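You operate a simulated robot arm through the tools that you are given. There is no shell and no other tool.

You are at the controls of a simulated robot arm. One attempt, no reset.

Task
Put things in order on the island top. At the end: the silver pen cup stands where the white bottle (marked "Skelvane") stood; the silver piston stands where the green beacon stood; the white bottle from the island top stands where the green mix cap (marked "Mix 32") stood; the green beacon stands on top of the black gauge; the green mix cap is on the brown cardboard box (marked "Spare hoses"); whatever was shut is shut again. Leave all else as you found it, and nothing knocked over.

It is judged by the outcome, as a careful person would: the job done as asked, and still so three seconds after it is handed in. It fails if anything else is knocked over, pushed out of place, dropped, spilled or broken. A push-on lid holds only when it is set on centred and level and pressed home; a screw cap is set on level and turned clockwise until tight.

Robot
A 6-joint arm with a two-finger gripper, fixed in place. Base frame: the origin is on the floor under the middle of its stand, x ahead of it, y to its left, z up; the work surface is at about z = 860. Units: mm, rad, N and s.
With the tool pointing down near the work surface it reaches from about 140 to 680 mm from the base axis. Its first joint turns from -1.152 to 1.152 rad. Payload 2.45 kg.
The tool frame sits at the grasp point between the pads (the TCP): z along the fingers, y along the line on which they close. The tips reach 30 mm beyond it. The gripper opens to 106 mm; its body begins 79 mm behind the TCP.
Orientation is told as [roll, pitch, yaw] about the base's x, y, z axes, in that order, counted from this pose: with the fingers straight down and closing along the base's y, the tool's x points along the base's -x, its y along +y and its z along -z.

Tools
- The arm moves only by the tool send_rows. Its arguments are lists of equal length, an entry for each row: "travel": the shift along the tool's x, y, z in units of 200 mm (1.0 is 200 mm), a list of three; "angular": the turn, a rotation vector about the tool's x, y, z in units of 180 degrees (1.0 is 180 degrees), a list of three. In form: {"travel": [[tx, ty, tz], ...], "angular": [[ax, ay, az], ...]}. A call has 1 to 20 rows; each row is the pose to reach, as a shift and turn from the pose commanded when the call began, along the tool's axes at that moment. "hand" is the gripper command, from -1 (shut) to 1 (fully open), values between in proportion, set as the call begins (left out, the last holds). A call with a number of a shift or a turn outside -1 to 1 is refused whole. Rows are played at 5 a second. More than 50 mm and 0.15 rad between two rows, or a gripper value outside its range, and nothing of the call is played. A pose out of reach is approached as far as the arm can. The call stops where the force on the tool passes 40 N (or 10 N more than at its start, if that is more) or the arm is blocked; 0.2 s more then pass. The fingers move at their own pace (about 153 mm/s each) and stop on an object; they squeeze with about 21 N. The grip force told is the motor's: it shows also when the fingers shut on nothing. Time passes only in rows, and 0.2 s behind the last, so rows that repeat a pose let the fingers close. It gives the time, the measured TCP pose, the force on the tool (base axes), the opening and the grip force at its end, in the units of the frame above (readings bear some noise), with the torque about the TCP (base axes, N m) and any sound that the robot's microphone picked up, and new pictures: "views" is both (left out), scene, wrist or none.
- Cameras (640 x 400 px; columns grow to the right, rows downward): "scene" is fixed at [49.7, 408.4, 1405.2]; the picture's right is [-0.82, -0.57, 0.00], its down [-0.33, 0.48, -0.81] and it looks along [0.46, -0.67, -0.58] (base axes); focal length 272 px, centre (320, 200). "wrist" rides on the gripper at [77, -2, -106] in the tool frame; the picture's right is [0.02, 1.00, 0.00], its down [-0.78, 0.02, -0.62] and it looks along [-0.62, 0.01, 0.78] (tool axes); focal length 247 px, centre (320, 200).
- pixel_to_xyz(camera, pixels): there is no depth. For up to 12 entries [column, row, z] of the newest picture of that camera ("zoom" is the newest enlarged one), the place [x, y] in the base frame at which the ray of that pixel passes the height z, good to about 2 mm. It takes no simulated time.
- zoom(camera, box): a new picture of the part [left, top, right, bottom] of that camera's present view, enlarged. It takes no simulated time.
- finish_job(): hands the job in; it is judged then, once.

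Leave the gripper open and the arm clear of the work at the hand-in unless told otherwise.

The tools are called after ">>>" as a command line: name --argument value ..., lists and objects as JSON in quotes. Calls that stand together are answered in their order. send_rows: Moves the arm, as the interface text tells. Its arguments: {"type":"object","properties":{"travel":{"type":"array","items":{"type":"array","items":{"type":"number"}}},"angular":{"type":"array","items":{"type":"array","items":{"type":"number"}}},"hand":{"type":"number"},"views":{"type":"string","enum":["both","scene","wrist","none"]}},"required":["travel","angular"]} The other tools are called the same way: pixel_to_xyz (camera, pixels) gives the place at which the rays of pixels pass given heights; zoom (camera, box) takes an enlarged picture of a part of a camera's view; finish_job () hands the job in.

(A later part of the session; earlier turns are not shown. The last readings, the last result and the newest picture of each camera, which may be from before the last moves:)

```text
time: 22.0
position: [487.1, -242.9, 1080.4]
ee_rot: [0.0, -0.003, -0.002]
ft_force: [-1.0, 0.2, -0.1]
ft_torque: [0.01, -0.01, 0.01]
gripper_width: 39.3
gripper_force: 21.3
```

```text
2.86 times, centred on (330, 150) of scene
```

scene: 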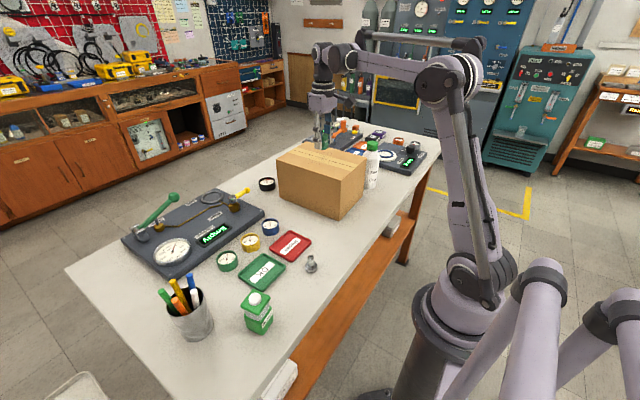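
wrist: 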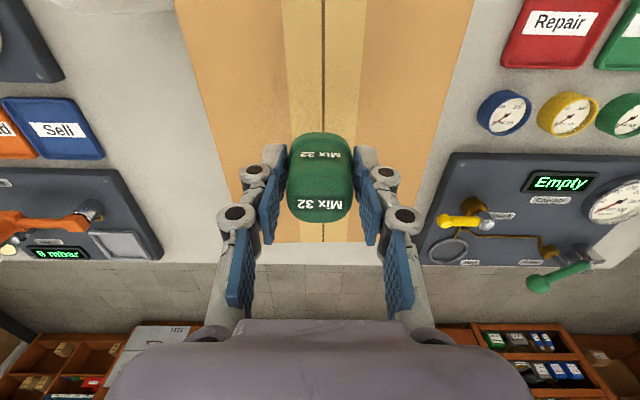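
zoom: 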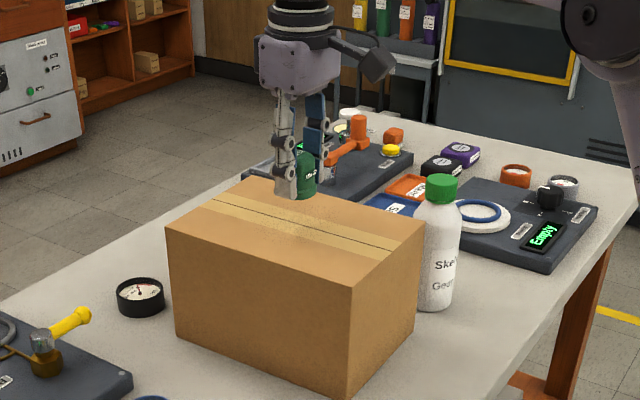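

The cap is over the middle of the box. I'll check the box's extents from here, then lower to ~1050.

>>> pixel_to_xyz --camera "wrist" --pixels '[[199, 100, 1010], [455, 100, 1010], [323, 241, 1010], [245, 243, 1010], [323, 100, 1010]]'

>>> send_rows --travel '[[0, 0, 0.05], [0, 0, 0.1], [0, 0, 0.14], [0, 0, 0.14]]' --angular '[[0, 0, 0], [0, 0, 0], [0, 0, 0], [0, 0, 0]]' --views "scene"

>>> zoom --camera "scene" --box '[290, 110, 370, 180]'

```text
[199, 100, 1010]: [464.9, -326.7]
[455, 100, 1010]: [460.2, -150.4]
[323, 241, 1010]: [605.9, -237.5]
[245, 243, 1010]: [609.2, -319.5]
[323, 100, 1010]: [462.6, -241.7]
```

```text
time: 23.0
position: [487.9, -244.0, 1053.0]
ee_rot: [-0.001, -0.002, 0.0]
ft_force: [-0.4, 0.0, -1.2]
ft_torque: [0.0, -0.02, 0.03]
gripper_width: 39.3
gripper_force: 21.0
```

scene: 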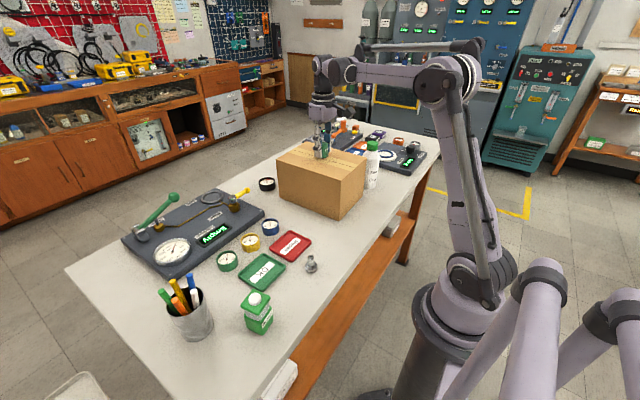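

```text
5.71 times, centred on (330, 145) of scene
```

zoom: 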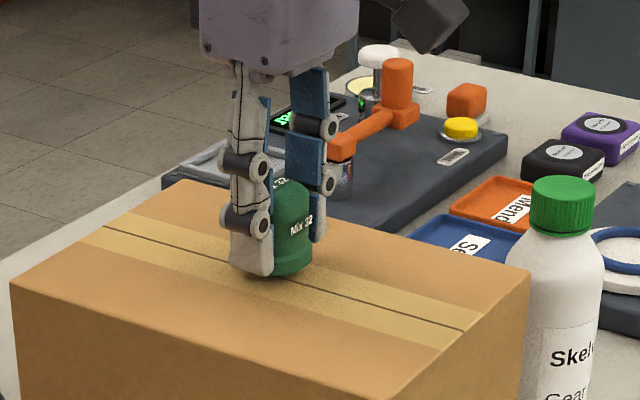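

Close above the box top. I'll lower in small steps, reading the force.

>>> send_rows --travel '[[0, 0, 0.01], [0, 0, 0.02], [0, 0, 0.025]]' --angular '[[0, 0, 0], [0, 0, 0], [0, 0, 0]]' --views "none"

>>> send_rows --travel '[[0, 0, 0.005], [0, 0, 0.01]]' --angular '[[0, 0, 0], [0, 0, 0]]' --views "none"

```text
time: 23.8
position: [487.0, -242.5, 1048.3]
ee_rot: [0.001, -0.001, 0.0]
ft_force: [-0.5, 0.1, -0.4]
ft_torque: [0.02, 0.01, 0.0]
gripper_width: 39.3
gripper_force: 21.6
```

```text
time: 24.4
position: [488.5, -242.7, 1046.0]
ee_rot: [0.0, -0.001, 0.0]
ft_force: [0.0, -0.2, 0.2]
ft_torque: [0.0, -0.01, 0.01]
gripper_width: 39.2
gripper_force: 21.2
```

>>> send_rows --travel '[[0, 0, 0.005], [0, 0, 0.01]]' --angular '[[0, 0, 0], [0, 0, 0]]' --views "scene"

>>> zoom --camera "scene" --box '[300, 130, 350, 170]'

```text
time: 25.0
position: [487.6, -243.5, 1045.5]
ee_rot: [-0.002, -0.004, -0.001]
ft_force: [3.0, -0.3, 8.1]
ft_torque: [-0.19, -0.08, 0.04]
gripper_width: 39.3
gripper_force: 21.6
```

scene: 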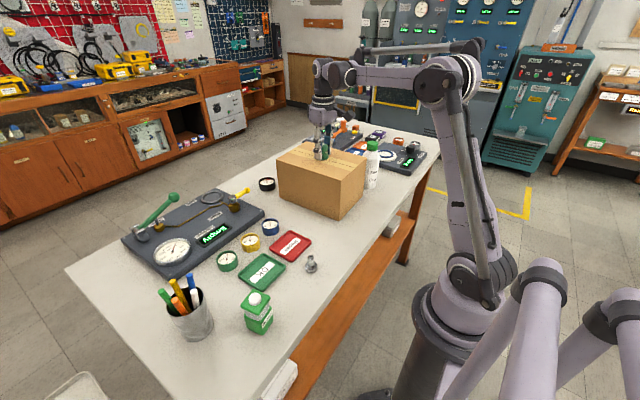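

```text
10.00 times, centred on (325, 150) of scene
```

zoom: 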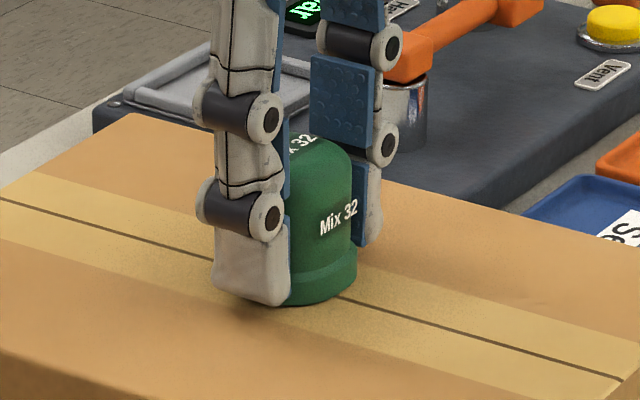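

Contact felt (8 N up): the cap stands on the box. I'll ease up 1 mm, open, and rise.

>>> send_rows --travel '[[0, 0, -0.004], [0, 0, -0.004], [0, 0, -0.004], [0, 0, -0.004]]' --angular '[[0, 0, 0], [0, 0, 0], [0, 0, 0], [0, 0, 0]]' --hand 0.35 --views "none"

>>> send_rows --travel '[[0, 0, -0.1], [0, 0, -0.25], [0, 0, -0.45], [0, 0, -0.6]]' --angular '[[0, 0, 0], [0, 0, 0], [0, 0, 0], [0, 0, 0]]' --views "both"

```text
time: 26.0
position: [486.4, -242.9, 1044.7]
ee_rot: [-0.001, -0.002, 0.0]
ft_force: [-0.3, -0.1, -0.4]
ft_torque: [0.0, 0.0, 0.0]
gripper_width: 71.5
gripper_force: 0.1
```

```text
time: 27.0
position: [487.2, -243.1, 1165.3]
ee_rot: [0.0, -0.003, 0.0]
ft_force: [0.0, -0.4, 0.2]
ft_torque: [0.04, 0.04, 0.0]
gripper_width: 71.8
gripper_force: 0.1
```

scene: 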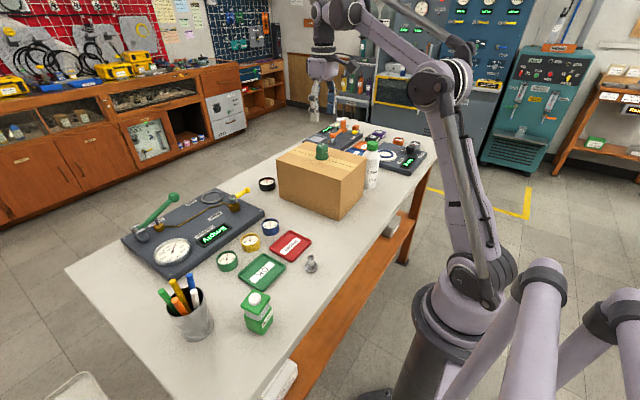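
wrist: 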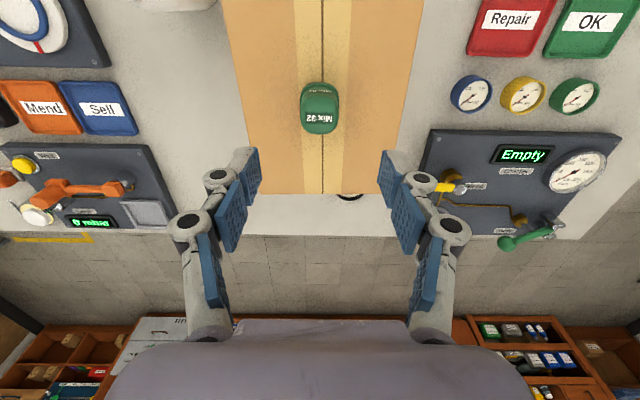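

The mix cap now stands upright on the box (scene (322,152)). Next the bottle. Before grasping it I test whether the straight-down tool can reach the cap's old place at bottle-carrying height (TCP z≈975). I move around first at height.

>>> send_rows --travel '[[0.05, -0.2, 0.03], [0.1, -0.4, 0.1], [0.17, -0.6, 0.18], [0.235, -0.785, 0.3], [0.235, -0.785, 0.325]]' --angular '[[0, 0, 0], [0, 0, 0], [0, 0, 0], [0, 0, 0], [0, 0, 0]]' --views "wrist"

>>> zoom --camera "wrist" --box '[60, 0, 420, 225]'

```text
time: 28.2
position: [438.7, -401.4, 1100.3]
ee_rot: [0.0, -0.002, -0.001]
ft_force: [-0.9, -0.2, 0.4]
ft_torque: [-0.01, -0.05, 0.02]
gripper_width: 71.5
gripper_force: 0.1
```

wrist: 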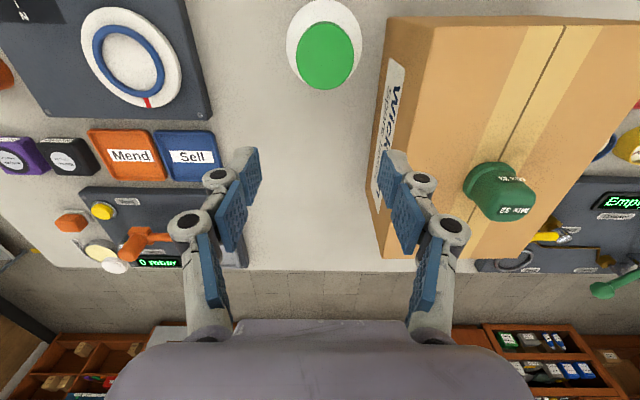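

```text
1.78 times, centred on (240, 112) of wrist
```

zoom: 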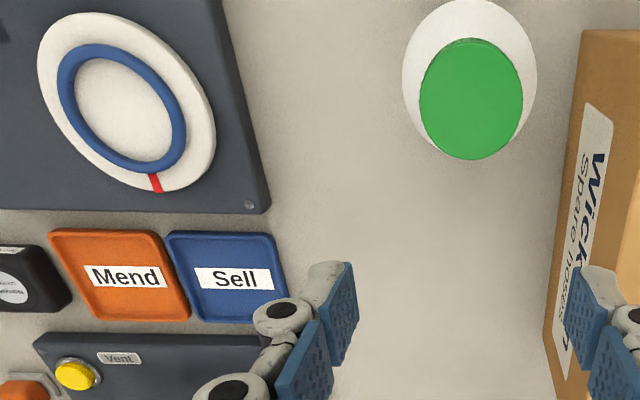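

>>> pixel_to_xyz --camera "wrist" --pixels '[[324.8, 55.2, 1030], [324.8, 55.2, 1040], [324.8, 55.2, 1050], [324.8, 55.2, 1060], [55, 225, 920], [130, 240, 920], [130, 240, 950], [165, 180, 890], [245, 265, 890], [80, 195, 890]]'

>>> zoom --camera "scene" --box '[345, 130, 400, 195]'

>>> pixel_to_xyz --camera "zoom" --pixels '[[321, 85, 1030], [321, 85, 1040], [321, 85, 1050], [321, 85, 1060], [318, 345, 860], [270, 340, 860], [352, 330, 860], [318, 362, 860]]'

```text
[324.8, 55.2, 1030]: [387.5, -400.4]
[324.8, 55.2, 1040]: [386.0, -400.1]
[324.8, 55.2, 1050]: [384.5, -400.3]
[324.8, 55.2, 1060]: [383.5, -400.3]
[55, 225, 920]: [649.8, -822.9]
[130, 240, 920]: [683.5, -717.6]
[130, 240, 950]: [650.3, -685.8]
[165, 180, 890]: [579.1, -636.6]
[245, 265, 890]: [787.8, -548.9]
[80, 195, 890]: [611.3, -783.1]
```

```text
6.15 times, centred on (372, 162) of scene
```

zoom: 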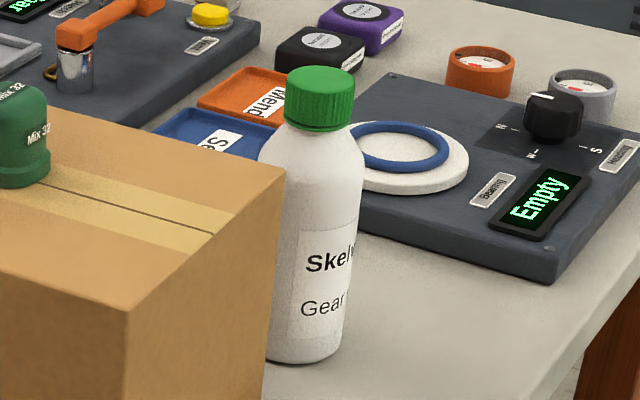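

```text
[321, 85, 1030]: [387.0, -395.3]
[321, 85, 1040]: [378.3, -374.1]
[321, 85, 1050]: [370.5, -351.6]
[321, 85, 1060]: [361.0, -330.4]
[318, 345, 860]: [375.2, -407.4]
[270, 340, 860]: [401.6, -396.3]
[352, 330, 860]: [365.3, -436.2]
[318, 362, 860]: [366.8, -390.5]
```

Bottle's cap top by both views: about (387,−400), z≈1028. Now the reach test toward (526,−440,975).

>>> send_rows --travel '[[-0.15, -0.05, 0.17], [-0.3, -0.1, 0.35], [-0.38, -0.15, 0.5], [-0.435, -0.193, 0.625], [-0.435, -0.193, 0.625]]' --angular '[[0, 0, 0], [0, 0, 0], [0, 0, 0], [0, 0, 0], [0, 0, 0]]' --views "none"

```text
time: 29.4
position: [521.6, -433.0, 972.7]
ee_rot: [-0.001, 0.001, 0.0]
ft_force: [-0.4, 0.1, -0.6]
ft_torque: [0.03, -0.01, -0.04]
gripper_width: 71.6
gripper_force: 0.1
out of reach, approached as far as the arm can: row 4, 5
```

The straight-down limit there is r≈678, about 7 mm short of the spot; a small outward tilt (~0.08 rad about the closing axis, yaw −0.70) will bridge it. I'll back away and take a good look at the bottle from the robot side.

>>> send_rows --travel '[[0.15, 0.05, -0.15], [0.25, 0.07, -0.3], [0.35, 0.1, -0.45], [0.41, 0.12, -0.59], [0.6, 0.12, -0.62], [0.8, 0.12, -0.62], [1.0, 0.12, -0.62]]' --angular '[[0, 0, 0], [0, 0, 0], [0, 0, 0], [0, 0, 0], [0, 0, 0], [0, 0, 0], [0, 0, 0]]' --views "wrist"

>>> zoom --camera "wrist" --box '[260, 60, 420, 220]'

```text
time: 31.0
position: [322.3, -407.9, 1097.4]
ee_rot: [-0.001, -0.001, -0.001]
ft_force: [-0.4, 0.4, -0.5]
ft_torque: [0.0, -0.01, 0.01]
gripper_width: 71.6
gripper_force: 0.1
```

wrist: 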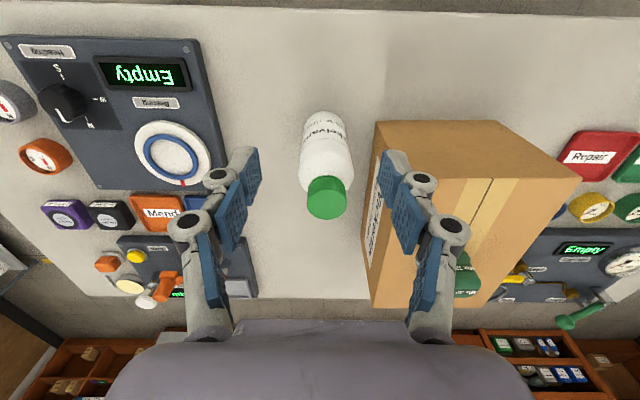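

```text
2.50 times, centred on (340, 140) of wrist
```

zoom: 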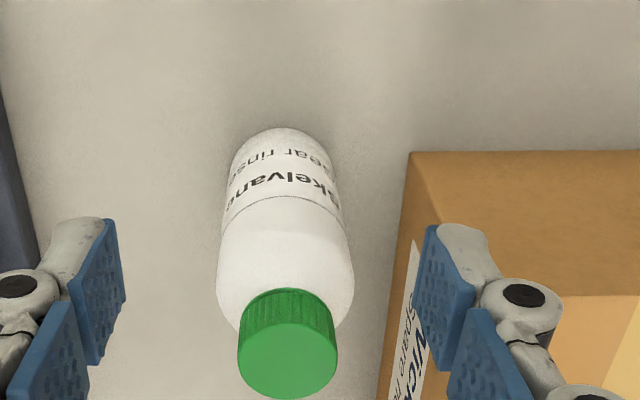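

>>> pixel_to_xyz --camera "zoom" --pixels '[[283, 129, 862], [283, 129, 865], [228, 178, 862], [335, 172, 862], [287, 353, 1028], [287, 353, 1035], [287, 398, 1028], [238, 350, 1028], [338, 350, 1028], [218, 275, 960], [354, 270, 960], [380, 395, 860]]'

```text
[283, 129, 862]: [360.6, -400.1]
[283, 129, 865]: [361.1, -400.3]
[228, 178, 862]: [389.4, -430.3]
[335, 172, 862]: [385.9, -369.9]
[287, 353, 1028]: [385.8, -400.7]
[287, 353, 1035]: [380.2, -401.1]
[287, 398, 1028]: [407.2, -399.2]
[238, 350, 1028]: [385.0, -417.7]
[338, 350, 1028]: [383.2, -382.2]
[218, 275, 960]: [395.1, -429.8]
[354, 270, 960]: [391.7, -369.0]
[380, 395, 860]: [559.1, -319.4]
```

Bottle centre: about (388,−400), top ≈1027. I'll move above it and turn yaw to −0.697 at the same time (tips at ~1067, above the bottle's top).

>>> send_rows --travel '[[-0.065, 0.008, 0], [-0.13, 0.016, 0], [-0.2, 0.024, 0], [-0.265, 0.032, 0], [-0.33, 0.038, 0], [-0.33, 0.038, 0]]' --angular '[[0, 0, 0.0444], [0, 0, 0.0888], [0, 0, 0.1332], [0, 0, 0.1776], [0, 0, 0.222], [0, 0, 0.222]]' --hand 0.4 --views "wrist"

>>> send_rows --travel '[[0, 0, 0], [0, 0, 0]]' --angular '[[0, -0.0255, 0], [0, -0.0255, 0]]' --views "wrist"

```text
time: 32.4
position: [387.5, -402.4, 1098.2]
ee_rot: [0.002, -0.003, -0.7]
ft_force: [0.2, -0.8, 0.2]
ft_torque: [-0.01, -0.02, -0.02]
gripper_width: 74.2
gripper_force: 0.0
```

wrist: 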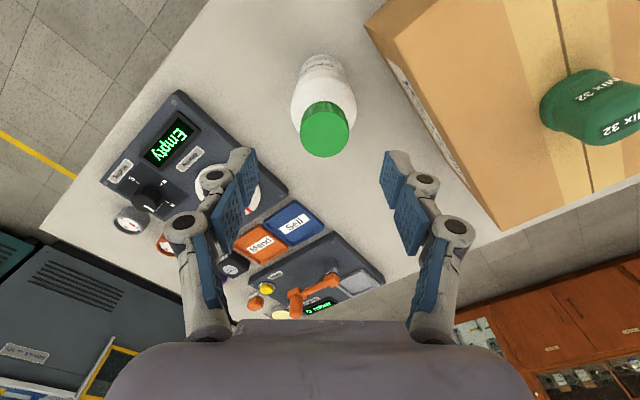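

```text
time: 33.0
position: [387.6, -402.9, 1097.7]
ee_rot: [0.0, -0.082, -0.699]
ft_force: [0.9, 0.3, 0.0]
ft_torque: [0.02, 0.01, -0.06]
gripper_width: 74.3
gripper_force: 0.0
```

wrist: 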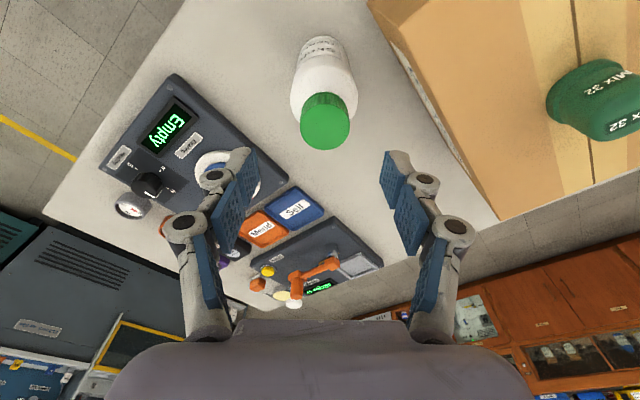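

The tilt reads pitch −0.08, outward as wanted. I'll check the bottle's cap position again from here.

>>> zoom --camera "wrist" --box '[265, 20, 385, 170]'

>>> pixel_to_xyz --camera "zoom" --pixels '[[325, 272, 1026], [325, 340, 1026], [258, 268, 1026], [390, 268, 1026], [325, 205, 1026]]'

```text
2.67 times, centred on (325, 95) of wrist
```

zoom: 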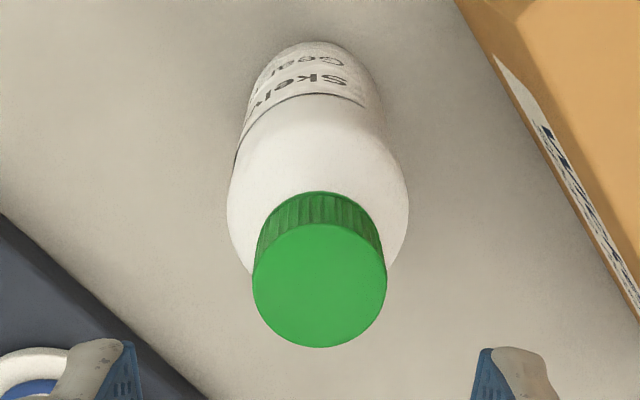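

```text
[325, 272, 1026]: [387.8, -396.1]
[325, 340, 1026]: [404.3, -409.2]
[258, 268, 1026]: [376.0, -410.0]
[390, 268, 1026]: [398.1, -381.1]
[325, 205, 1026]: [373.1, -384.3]
```

Bottle centre confirmed ~(389,−400). I'll descend the first 80 mm straight down (in tool axes with the tilt taken into account), then look.

>>> send_rows --travel '[[0.013, 0.01, 0.1], [0.021, 0.01, 0.2], [0.029, 0.01, 0.3], [0.037, 0.01, 0.4], [0.037, 0.01, 0.4]]' --angular '[[0, 0, 0], [0, 0, 0], [0, 0, 0], [0, 0, 0], [0, 0, 0]]' --views "both"

>>> zoom --camera "scene" --box '[330, 90, 420, 200]'

```text
time: 34.2
position: [388.7, -399.9, 1016.5]
ee_rot: [0.001, -0.08, -0.697]
ft_force: [0.6, -0.3, 1.0]
ft_torque: [0.01, 0.0, 0.0]
gripper_width: 74.0
gripper_force: 0.0
```

scene: 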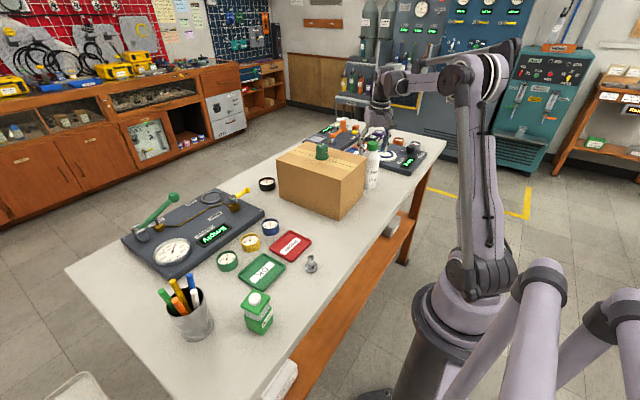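
wrist: 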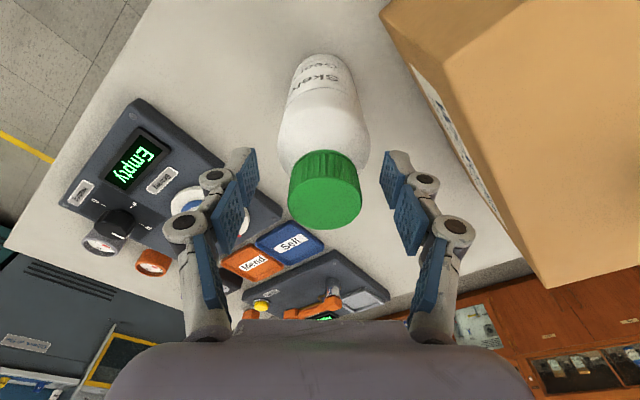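

```text
3.64 times, centred on (375, 145) of scene
```

zoom: 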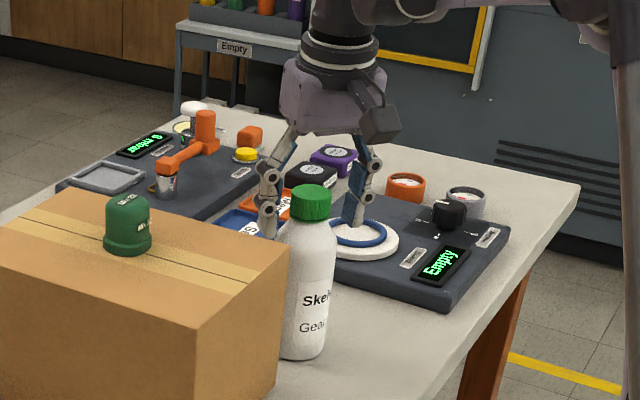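

The fingers straddle the bottle symmetrically. Descending a further 51 mm to TCP z≈965 and reading the force.

>>> send_rows --travel '[[0.007, 0, 0.085], [0.014, 0, 0.17], [0.0205, 0, 0.254], [0.0205, 0, 0.254]]' --angular '[[0, 0, 0], [0, 0, 0], [0, 0, 0], [0, 0, 0]]' --views "both"

>>> zoom --camera "scene" --box '[330, 100, 420, 200]'

```text
time: 35.2
position: [386.5, -400.7, 966.8]
ee_rot: [-0.001, -0.08, -0.697]
ft_force: [-0.3, 0.7, 1.0]
ft_torque: [0.03, 0.01, -0.01]
gripper_width: 74.2
gripper_force: 0.0
```

scene: 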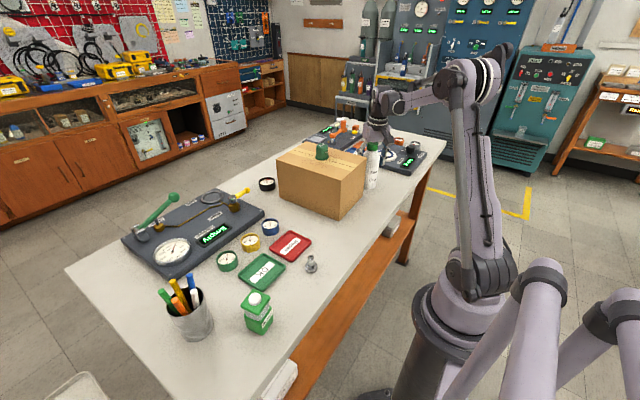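
wrist: 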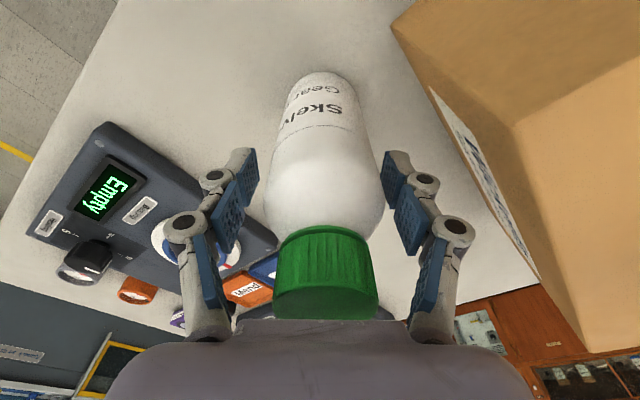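

```text
4.00 times, centred on (375, 150) of scene
```

zoom: 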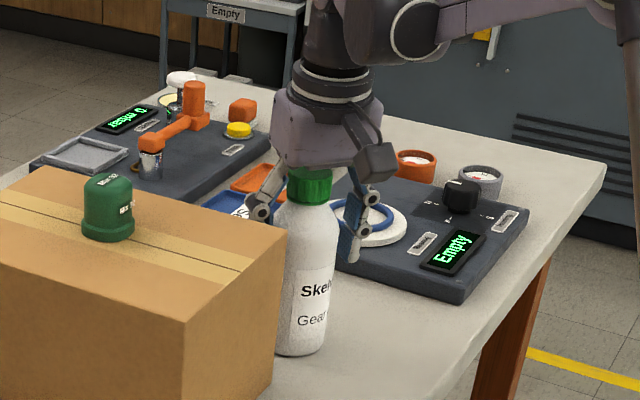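

The bottle is between the pads, cap clear beneath the palm. Closing.

>>> send_rows --travel '[[0, 0, 0], [0, 0, 0], [0, 0, 0], [0, 0, 0]]' --angular '[[0, 0, 0], [0, 0, 0], [0, 0, 0], [0, 0, 0]]' --hand -1 --views "wrist"

>>> zoom --camera "wrist" --box '[200, 60, 440, 330]'

```text
time: 36.2
position: [388.4, -400.1, 966.1]
ee_rot: [0.003, -0.082, -0.698]
ft_force: [3.0, 2.6, 5.1]
ft_torque: [0.23, -0.25, 0.01]
gripper_width: 58.5
gripper_force: 21.0
```

wrist: 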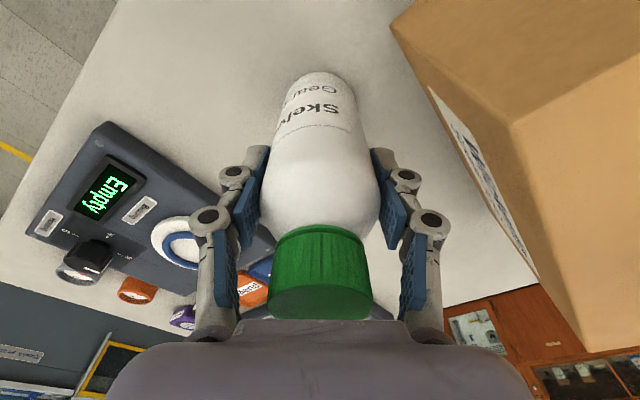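

```text
1.48 times, centred on (320, 195) of wrist
```

zoom: 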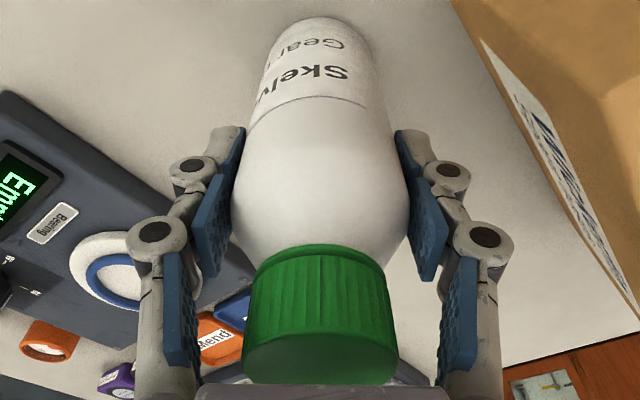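

Gripped (58.5 mm). A slow lift of 10 mm to test.

>>> send_rows --travel '[[-0.001, 0, -0.015], [-0.002, 0, -0.03], [-0.004, 0, -0.05]]' --angular '[[0, 0, 0], [0, 0, 0], [0, 0, 0]]' --views "both"

>>> zoom --camera "scene" --box '[330, 100, 420, 200]'

```text
time: 37.0
position: [388.8, -401.4, 975.7]
ee_rot: [0.0, -0.082, -0.699]
ft_force: [-0.2, 0.4, -4.4]
ft_torque: [-0.03, 0.03, -0.01]
gripper_width: 58.4
gripper_force: 21.1
```

scene: 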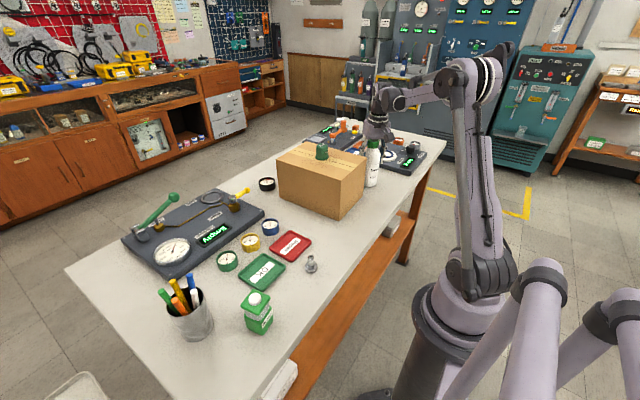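
wrist: 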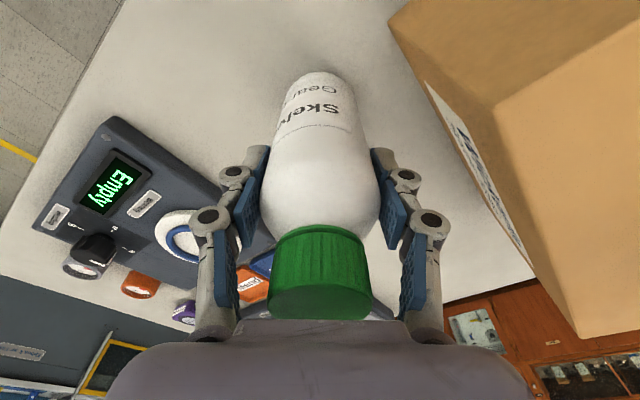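

```text
4.00 times, centred on (375, 150) of scene
```

zoom: 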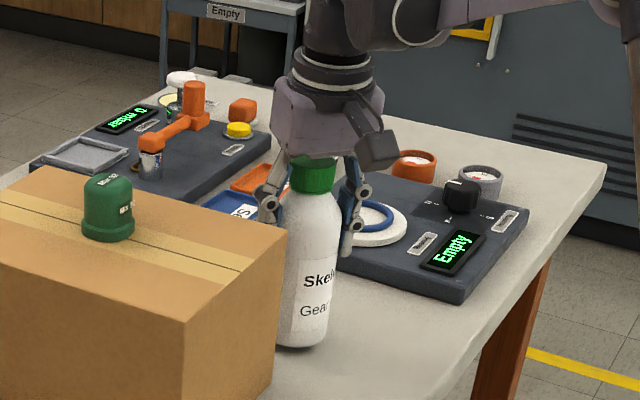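

The bottle hangs upright, bottom ~10 mm above the surface, weight ~4.4 N. I'll carry it level to the cap's old place (526,−440), in slow steps.

>>> send_rows --travel '[[-0.0652, 0.0294, 0.0053], [-0.1304, 0.0588, 0.0106], [-0.1956, 0.0882, 0.0159], [-0.2608, 0.1176, 0.0212], [-0.326, 0.147, 0.0265], [-0.3912, 0.1764, 0.0318], [-0.4564, 0.2058, 0.0371], [-0.5216, 0.2352, 0.0424]]' --angular '[[0, 0, 0], [0, 0, 0], [0, 0, 0], [0, 0, 0], [0, 0, 0], [0, 0, 0], [0, 0, 0], [0, 0, 0]]' --views "both"

```text
time: 38.8
position: [499.1, -430.0, 975.9]
ee_rot: [-0.001, -0.084, -0.698]
ft_force: [0.4, -0.4, -4.8]
ft_torque: [0.02, 0.01, 0.01]
gripper_width: 58.4
gripper_force: 20.8
```

scene: 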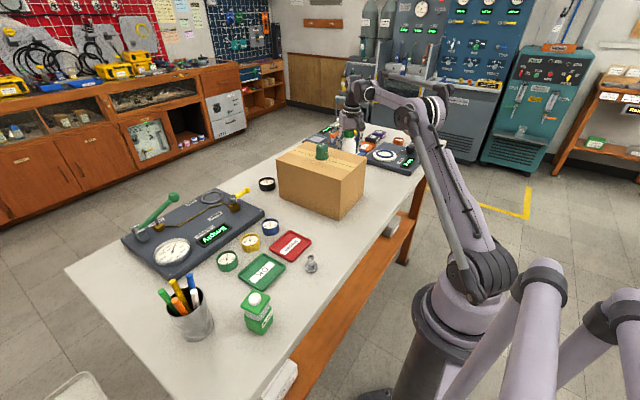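
wrist: 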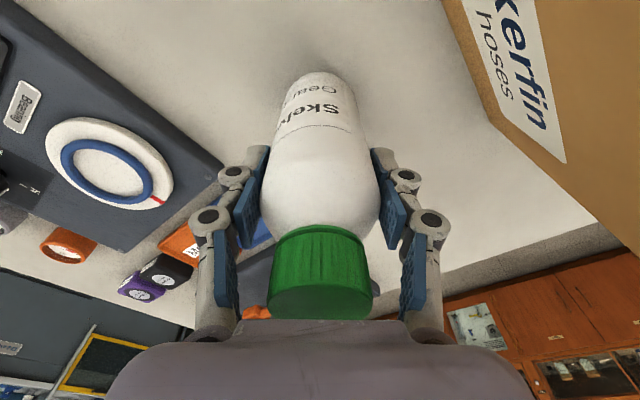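

Going well: now at (499,−430). The last 29 mm.

>>> send_rows --travel '[[-0.0675, 0.0257, 0.0055], [-0.135, 0.0515, 0.011], [-0.135, 0.0515, 0.011]]' --angular '[[0, 0, 0], [0, 0, 0], [0, 0, 0]]' --views "wrist"

```text
time: 39.6
position: [527.2, -440.6, 975.9]
ee_rot: [0.0, -0.082, -0.698]
ft_force: [0.7, 0.7, -4.8]
ft_torque: [0.01, -0.01, -0.02]
gripper_width: 58.1
gripper_force: 21.5
```

wrist: 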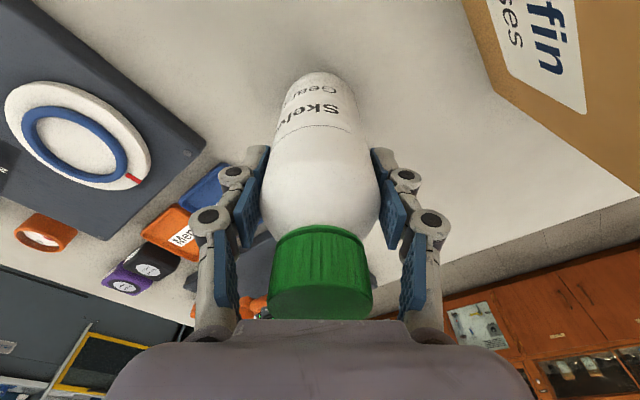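

At (527,−440.6), in reach. I'll lower 7 mm, then by 1–2 mm until contact.

>>> send_rows --travel '[[0.001, 0, 0.015], [0.002, 0, 0.025], [0.003, 0, 0.035]]' --angular '[[0, 0, 0], [0, 0, 0], [0, 0, 0]]' --views "none"

>>> send_rows --travel '[[0, 0, 0.005], [0.001, 0, 0.01]]' --angular '[[0, 0, 0], [0, 0, 0]]' --views "none"

```text
time: 40.4
position: [526.0, -439.8, 969.1]
ee_rot: [0.001, -0.082, -0.699]
ft_force: [0.6, 0.3, -4.4]
ft_torque: [0.02, 0.02, -0.03]
gripper_width: 58.2
gripper_force: 21.1
```

```text
time: 41.0
position: [527.0, -440.5, 966.1]
ee_rot: [0.001, -0.082, -0.697]
ft_force: [-0.4, -0.6, -4.9]
ft_torque: [0.03, 0.03, -0.04]
gripper_width: 58.6
gripper_force: 21.0
```

>>> send_rows --travel '[[0, 0, 0.005], [0, 0, 0.0075]]' --angular '[[0, 0, 0], [0, 0, 0]]' --views "none"

```text
time: 41.6
position: [525.9, -440.8, 966.0]
ee_rot: [0.001, -0.083, -0.698]
ft_force: [1.5, -1.5, 17.3]
ft_torque: [-0.03, -0.05, -0.05]
gripper_width: 58.5
gripper_force: 21.0
```

Contact (17 N). I'll ease up 1 mm and open to ~76 mm.

>>> send_rows --travel '[[0, 0, -0.005], [0, 0, -0.005]]' --angular '[[0, 0, 0], [0, 0, 0]]' --views "none"

>>> send_rows --travel '[[0, 0, 0], [0, 0, 0], [0, 0, 0]]' --angular '[[0, 0, 0], [0, 0, 0], [0, 0, 0]]' --hand 0.45 --views "both"

```text
time: 42.2
position: [525.8, -440.0, 966.3]
ee_rot: [0.0, -0.083, -0.699]
ft_force: [1.5, -1.7, 17.4]
ft_torque: [-0.14, -0.1, -0.07]
gripper_width: 58.5
gripper_force: 21.5
```

```text
time: 43.0
position: [526.4, -440.7, 965.7]
ee_rot: [0.0, -0.082, -0.697]
ft_force: [0.0, 0.0, -0.2]
ft_torque: [-0.01, 0.01, -0.02]
gripper_width: 76.8
gripper_force: 0.0
```

scene: 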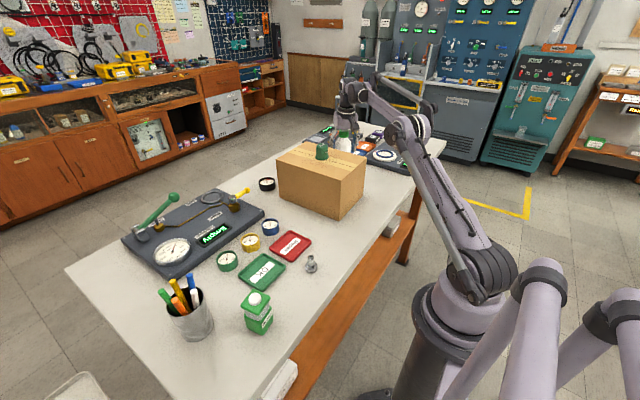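
wrist: 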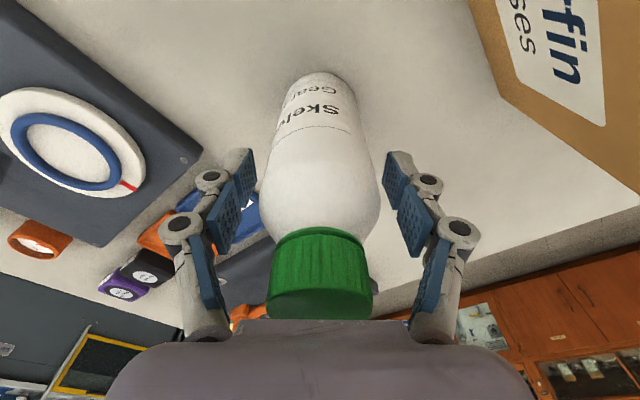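

The bottle stands released (width 76.8, force ~0). I'll retreat horizontally inward 55 mm between the open fingers (palm is above the cap), then rise.

>>> send_rows --travel '[[0.07, 0, -0.0057], [0.14, 0, -0.0114], [0.21, 0, -0.017], [0.274, 0, -0.0223], [0.274, 0, -0.0223]]' --angular '[[0, 0, 0], [0, 0, 0], [0, 0, 0], [0, 0, 0], [0, 0, 0]]' --views "both"

```text
time: 44.2
position: [481.9, -404.9, 966.3]
ee_rot: [0.0, -0.082, -0.698]
ft_force: [-0.5, 1.2, 1.3]
ft_torque: [-0.02, -0.03, -0.01]
gripper_width: 76.7
gripper_force: 0.0
```

scene: 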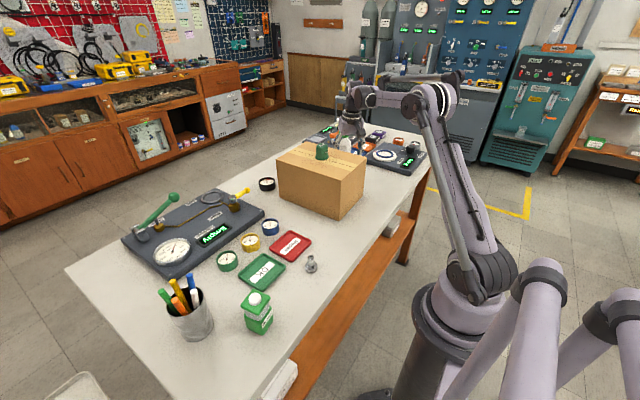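
wrist: 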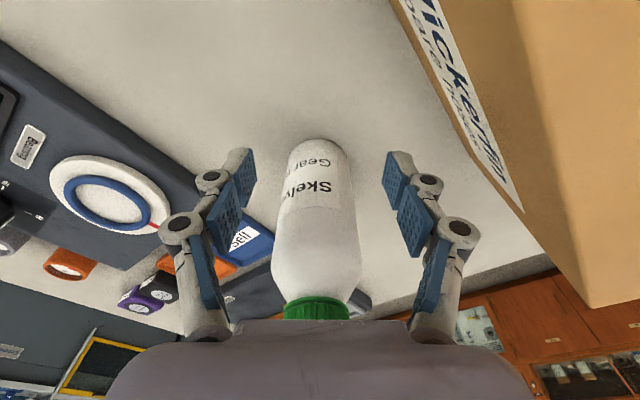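

The bottle stands free beyond the fingers. Now rise ~110 mm straight up.

>>> send_rows --travel '[[-0.01, 0, -0.12], [-0.02, 0, -0.24], [-0.03, 0, -0.36], [-0.036, 0, -0.46], [-0.044, 0, -0.55]]' --angular '[[0, 0, 0], [0, 0, 0], [0, 0, 0], [0, 0, 0], [0, 0, 0]]' --views "wrist"

>>> zoom --camera "scene" --box '[270, 90, 410, 200]'

```text
time: 45.4
position: [483.0, -406.2, 1076.9]
ee_rot: [0.0, -0.082, -0.699]
ft_force: [0.5, -0.6, -0.3]
ft_torque: [-0.01, 0.0, 0.0]
gripper_width: 76.9
gripper_force: 0.2
```

wrist: 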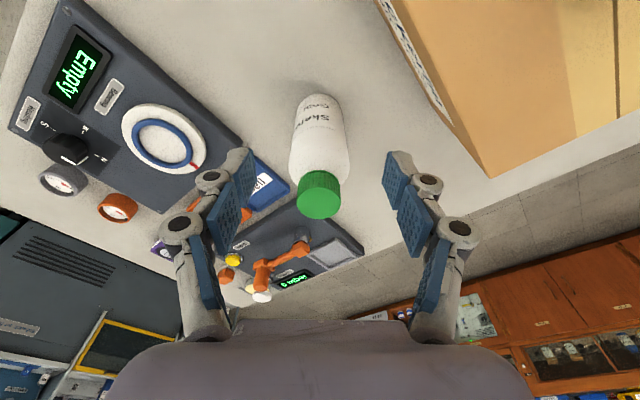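

```text
3.64 times, centred on (340, 145) of scene
```

zoom: 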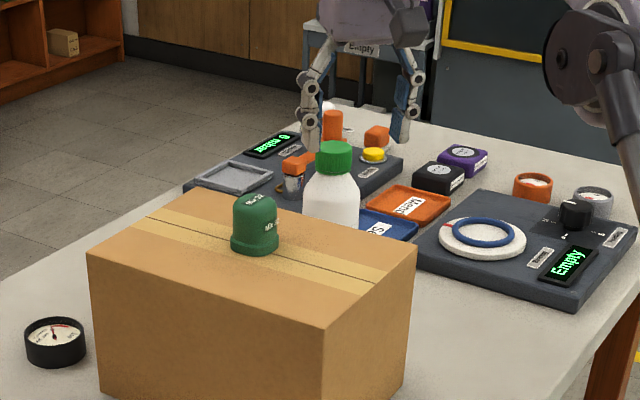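

Bottle stands well at its new place. Now to the pen cup: first untilt, then swing up and across.

>>> send_rows --travel '[[0.05, 0, -0.05], [0.05, 0, -0.05]]' --angular '[[0, 0.026, 0], [0, 0.026, 0]]' --views "none"

>>> send_rows --travel '[[0.14, 0.07, -0.12], [0.29, 0.14, -0.22], [0.44, 0.21, -0.32], [0.58, 0.28, -0.42], [0.73, 0.36, -0.5], [0.88, 0.43, -0.58]]' --angular '[[0, 0, -0.037], [0, 0, -0.074], [0, 0, -0.111], [0, 0, -0.148], [0, 0, -0.185], [0, 0, -0.222]]' --views "none"

>>> send_rows --travel '[[0.02, 0.2, -0.05], [0.04, 0.4, -0.1], [0.06, 0.6, -0.15], [0.08, 0.8, -0.2], [0.1, 1.0, -0.2]]' --angular '[[0, 0, 0], [0, 0, 0], [0, 0, 0], [0, 0, 0], [0, 0, 0]]' --views "none"

>>> send_rows --travel '[[0.02, 0.2, 0], [0.04, 0.4, 0], [0.06, 0.6, 0], [0.08, 0.8, 0], [0.1, 1.0, 0]]' --angular '[[0, 0, 0], [0, 0, 0], [0, 0, 0], [0, 0, 0], [0, 0, 0]]' --views "both"

```text
time: 46.0
position: [475.3, -398.3, 1086.6]
ee_rot: [0.001, -0.001, -0.696]
ft_force: [-0.2, 0.0, 0.2]
ft_torque: [0.02, 0.02, -0.01]
gripper_width: 77.2
gripper_force: 0.1
```

```text
time: 47.4
position: [396.2, -220.1, 1200.3]
ee_rot: [0.0, 0.0, 0.0]
ft_force: [-1.8, 0.0, 0.3]
ft_torque: [-0.05, 0.01, 0.02]
gripper_width: 76.7
gripper_force: 0.0
```

```text
time: 48.6
position: [377.0, -19.7, 1241.3]
ee_rot: [0.001, 0.002, -0.002]
ft_force: [-0.5, -0.7, -0.6]
ft_torque: [-0.03, -0.02, -0.01]
gripper_width: 76.7
gripper_force: 0.1
```

```text
time: 49.8
position: [354.4, 182.3, 1242.2]
ee_rot: [-0.001, 0.0, -0.002]
ft_force: [-0.5, 0.1, 0.0]
ft_torque: [-0.1, 0.03, 0.0]
gripper_width: 76.8
gripper_force: 0.0
```

scene: 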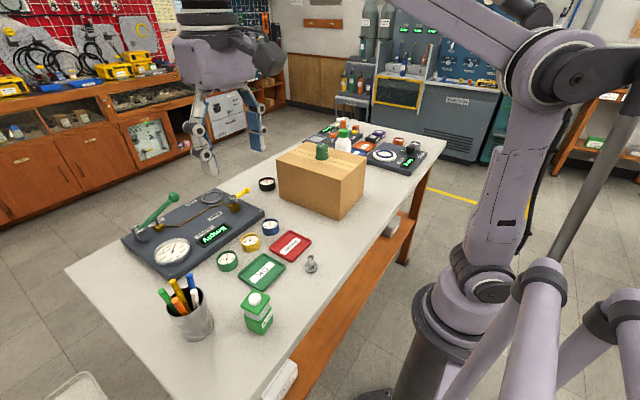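
wrist: 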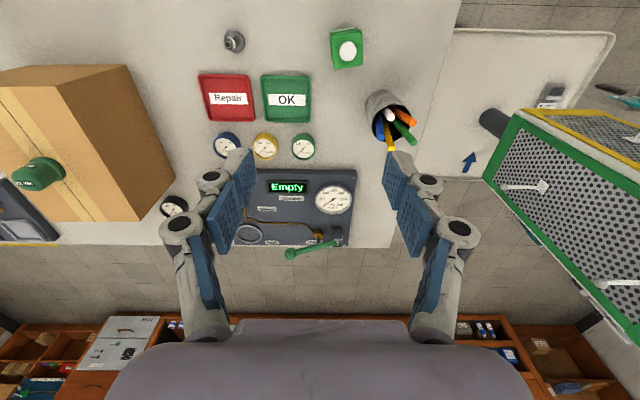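

Now I see the piston (234,40), beacon (347,50), pen cup (388,115). I'll shift to y≈280 for a straight look at the cup.

>>> send_rows --travel '[[0.05, 0.2, 0], [0.1, 0.4, 0], [0.12, 0.55, 0], [0.12, 0.55, 0]]' --angular '[[0, 0, 0], [0, 0, 0], [0, 0, 0], [0, 0, 0]]' --views "wrist"

>>> zoom --camera "wrist" --box '[220, 30, 400, 170]'

>>> zoom --camera "scene" --box '[140, 260, 280, 350]'

```text
time: 50.8
position: [329.8, 290.4, 1241.3]
ee_rot: [-0.002, -0.001, -0.002]
ft_force: [0.6, 0.2, -0.4]
ft_torque: [0.04, 0.01, 0.0]
gripper_width: 76.9
gripper_force: 0.0
```

wrist: 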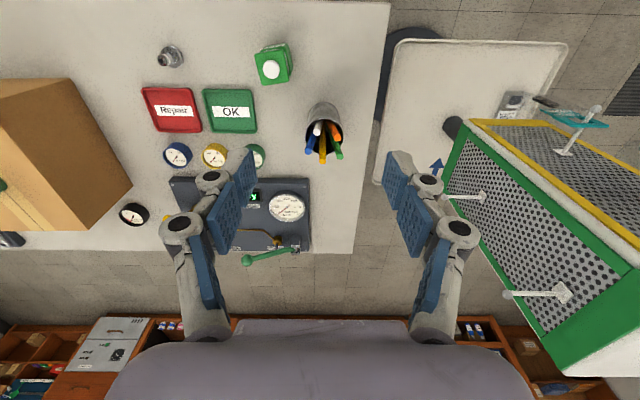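

```text
2.86 times, centred on (310, 100) of wrist
```

zoom: 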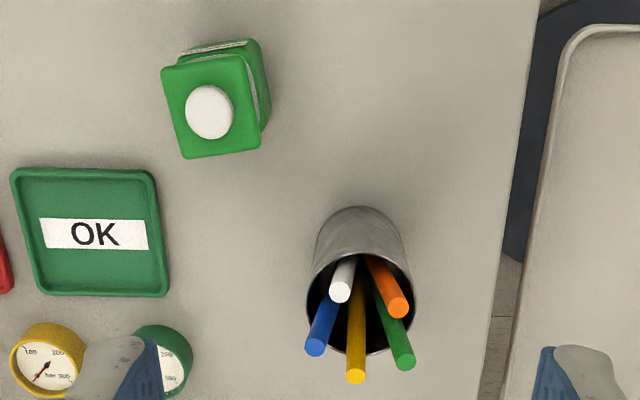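

```text
4.44 times, centred on (210, 305) of scene
```

zoom: 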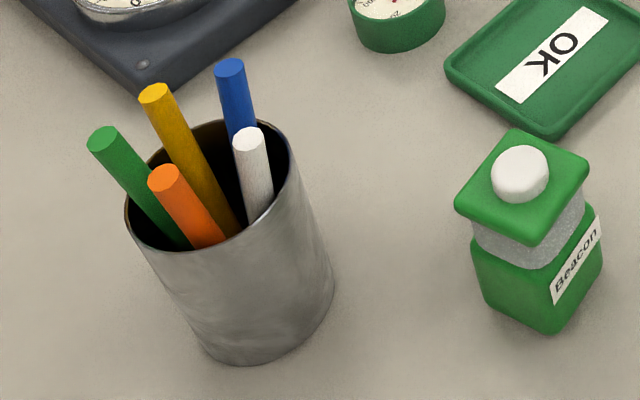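

>>> pixel_to_xyz --camera "zoom" --pixels '[[240, 365, 860], [334, 280, 860], [195, 345, 860], [125, 210, 955], [293, 160, 955], [212, 185, 950], [212, 185, 960], [212, 185, 970], [537, 335, 860], [484, 300, 860], [603, 262, 860], [521, 185, 935]]'

>>> zoom --camera "wrist" --box '[220, 30, 400, 170]'

>>> pixel_to_xyz --camera "zoom" --pixels '[[362, 207, 860], [316, 240, 862], [407, 235, 862], [361, 300, 950], [361, 300, 960], [361, 300, 970], [305, 285, 960], [418, 290, 960], [210, 112, 935], [215, 105, 925], [340, 290, 980], [315, 347, 990]]'

```text
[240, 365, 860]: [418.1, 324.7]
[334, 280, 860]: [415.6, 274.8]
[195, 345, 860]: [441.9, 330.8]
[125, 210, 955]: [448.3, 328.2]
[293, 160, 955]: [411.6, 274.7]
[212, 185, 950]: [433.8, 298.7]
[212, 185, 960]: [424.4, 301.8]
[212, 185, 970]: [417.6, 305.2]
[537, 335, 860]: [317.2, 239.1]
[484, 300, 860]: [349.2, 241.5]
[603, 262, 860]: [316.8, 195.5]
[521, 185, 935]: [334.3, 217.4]
```

```text
2.86 times, centred on (310, 100) of wrist
```

zoom: 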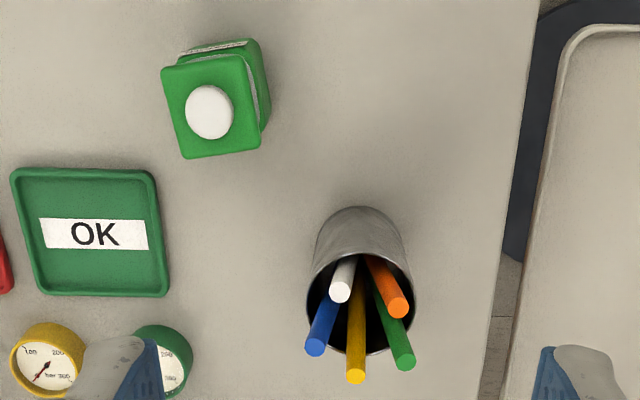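

```text
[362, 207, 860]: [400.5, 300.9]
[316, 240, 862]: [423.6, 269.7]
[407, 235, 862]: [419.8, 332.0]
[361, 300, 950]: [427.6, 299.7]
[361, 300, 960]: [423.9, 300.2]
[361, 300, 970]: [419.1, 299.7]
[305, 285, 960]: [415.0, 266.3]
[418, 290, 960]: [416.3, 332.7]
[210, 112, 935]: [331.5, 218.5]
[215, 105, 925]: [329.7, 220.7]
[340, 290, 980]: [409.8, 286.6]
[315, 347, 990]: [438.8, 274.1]
```

I'll triangulate the pens' tips from both views to know how far they stick up.

>>> pixel_to_xyz --camera "zoom" --pixels '[[340, 292, 960], [340, 292, 1020], [315, 347, 960], [315, 347, 1020], [356, 377, 960], [356, 377, 1020], [398, 307, 960], [398, 307, 1020], [404, 362, 960], [404, 362, 1020]]'

>>> zoom --camera "scene" --box '[140, 260, 280, 350]'

>>> pixel_to_xyz --camera "zoom" --pixels '[[248, 137, 960], [248, 137, 1020], [230, 65, 960], [230, 65, 1020], [153, 91, 960], [153, 91, 1020], [163, 176, 960], [163, 176, 1020], [102, 137, 960], [102, 137, 1020]]'

```text
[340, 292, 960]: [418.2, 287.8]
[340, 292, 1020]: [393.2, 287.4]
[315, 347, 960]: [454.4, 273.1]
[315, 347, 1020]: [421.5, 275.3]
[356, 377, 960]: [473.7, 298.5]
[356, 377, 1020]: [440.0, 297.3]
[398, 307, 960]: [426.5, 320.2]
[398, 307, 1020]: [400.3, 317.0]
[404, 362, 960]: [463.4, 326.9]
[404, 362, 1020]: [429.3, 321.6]
```

```text
4.44 times, centred on (210, 305) of scene
```

zoom: 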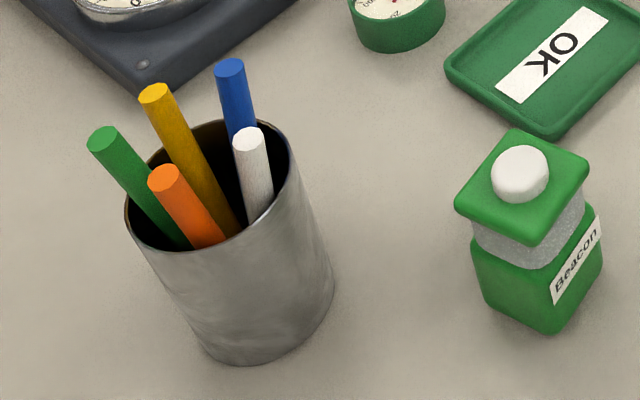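

```text
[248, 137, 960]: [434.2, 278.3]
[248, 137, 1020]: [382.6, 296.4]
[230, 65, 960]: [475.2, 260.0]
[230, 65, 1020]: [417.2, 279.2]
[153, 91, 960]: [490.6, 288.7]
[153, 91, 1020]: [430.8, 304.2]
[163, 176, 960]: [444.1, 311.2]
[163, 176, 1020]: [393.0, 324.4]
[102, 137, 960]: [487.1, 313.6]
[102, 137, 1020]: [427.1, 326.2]
```

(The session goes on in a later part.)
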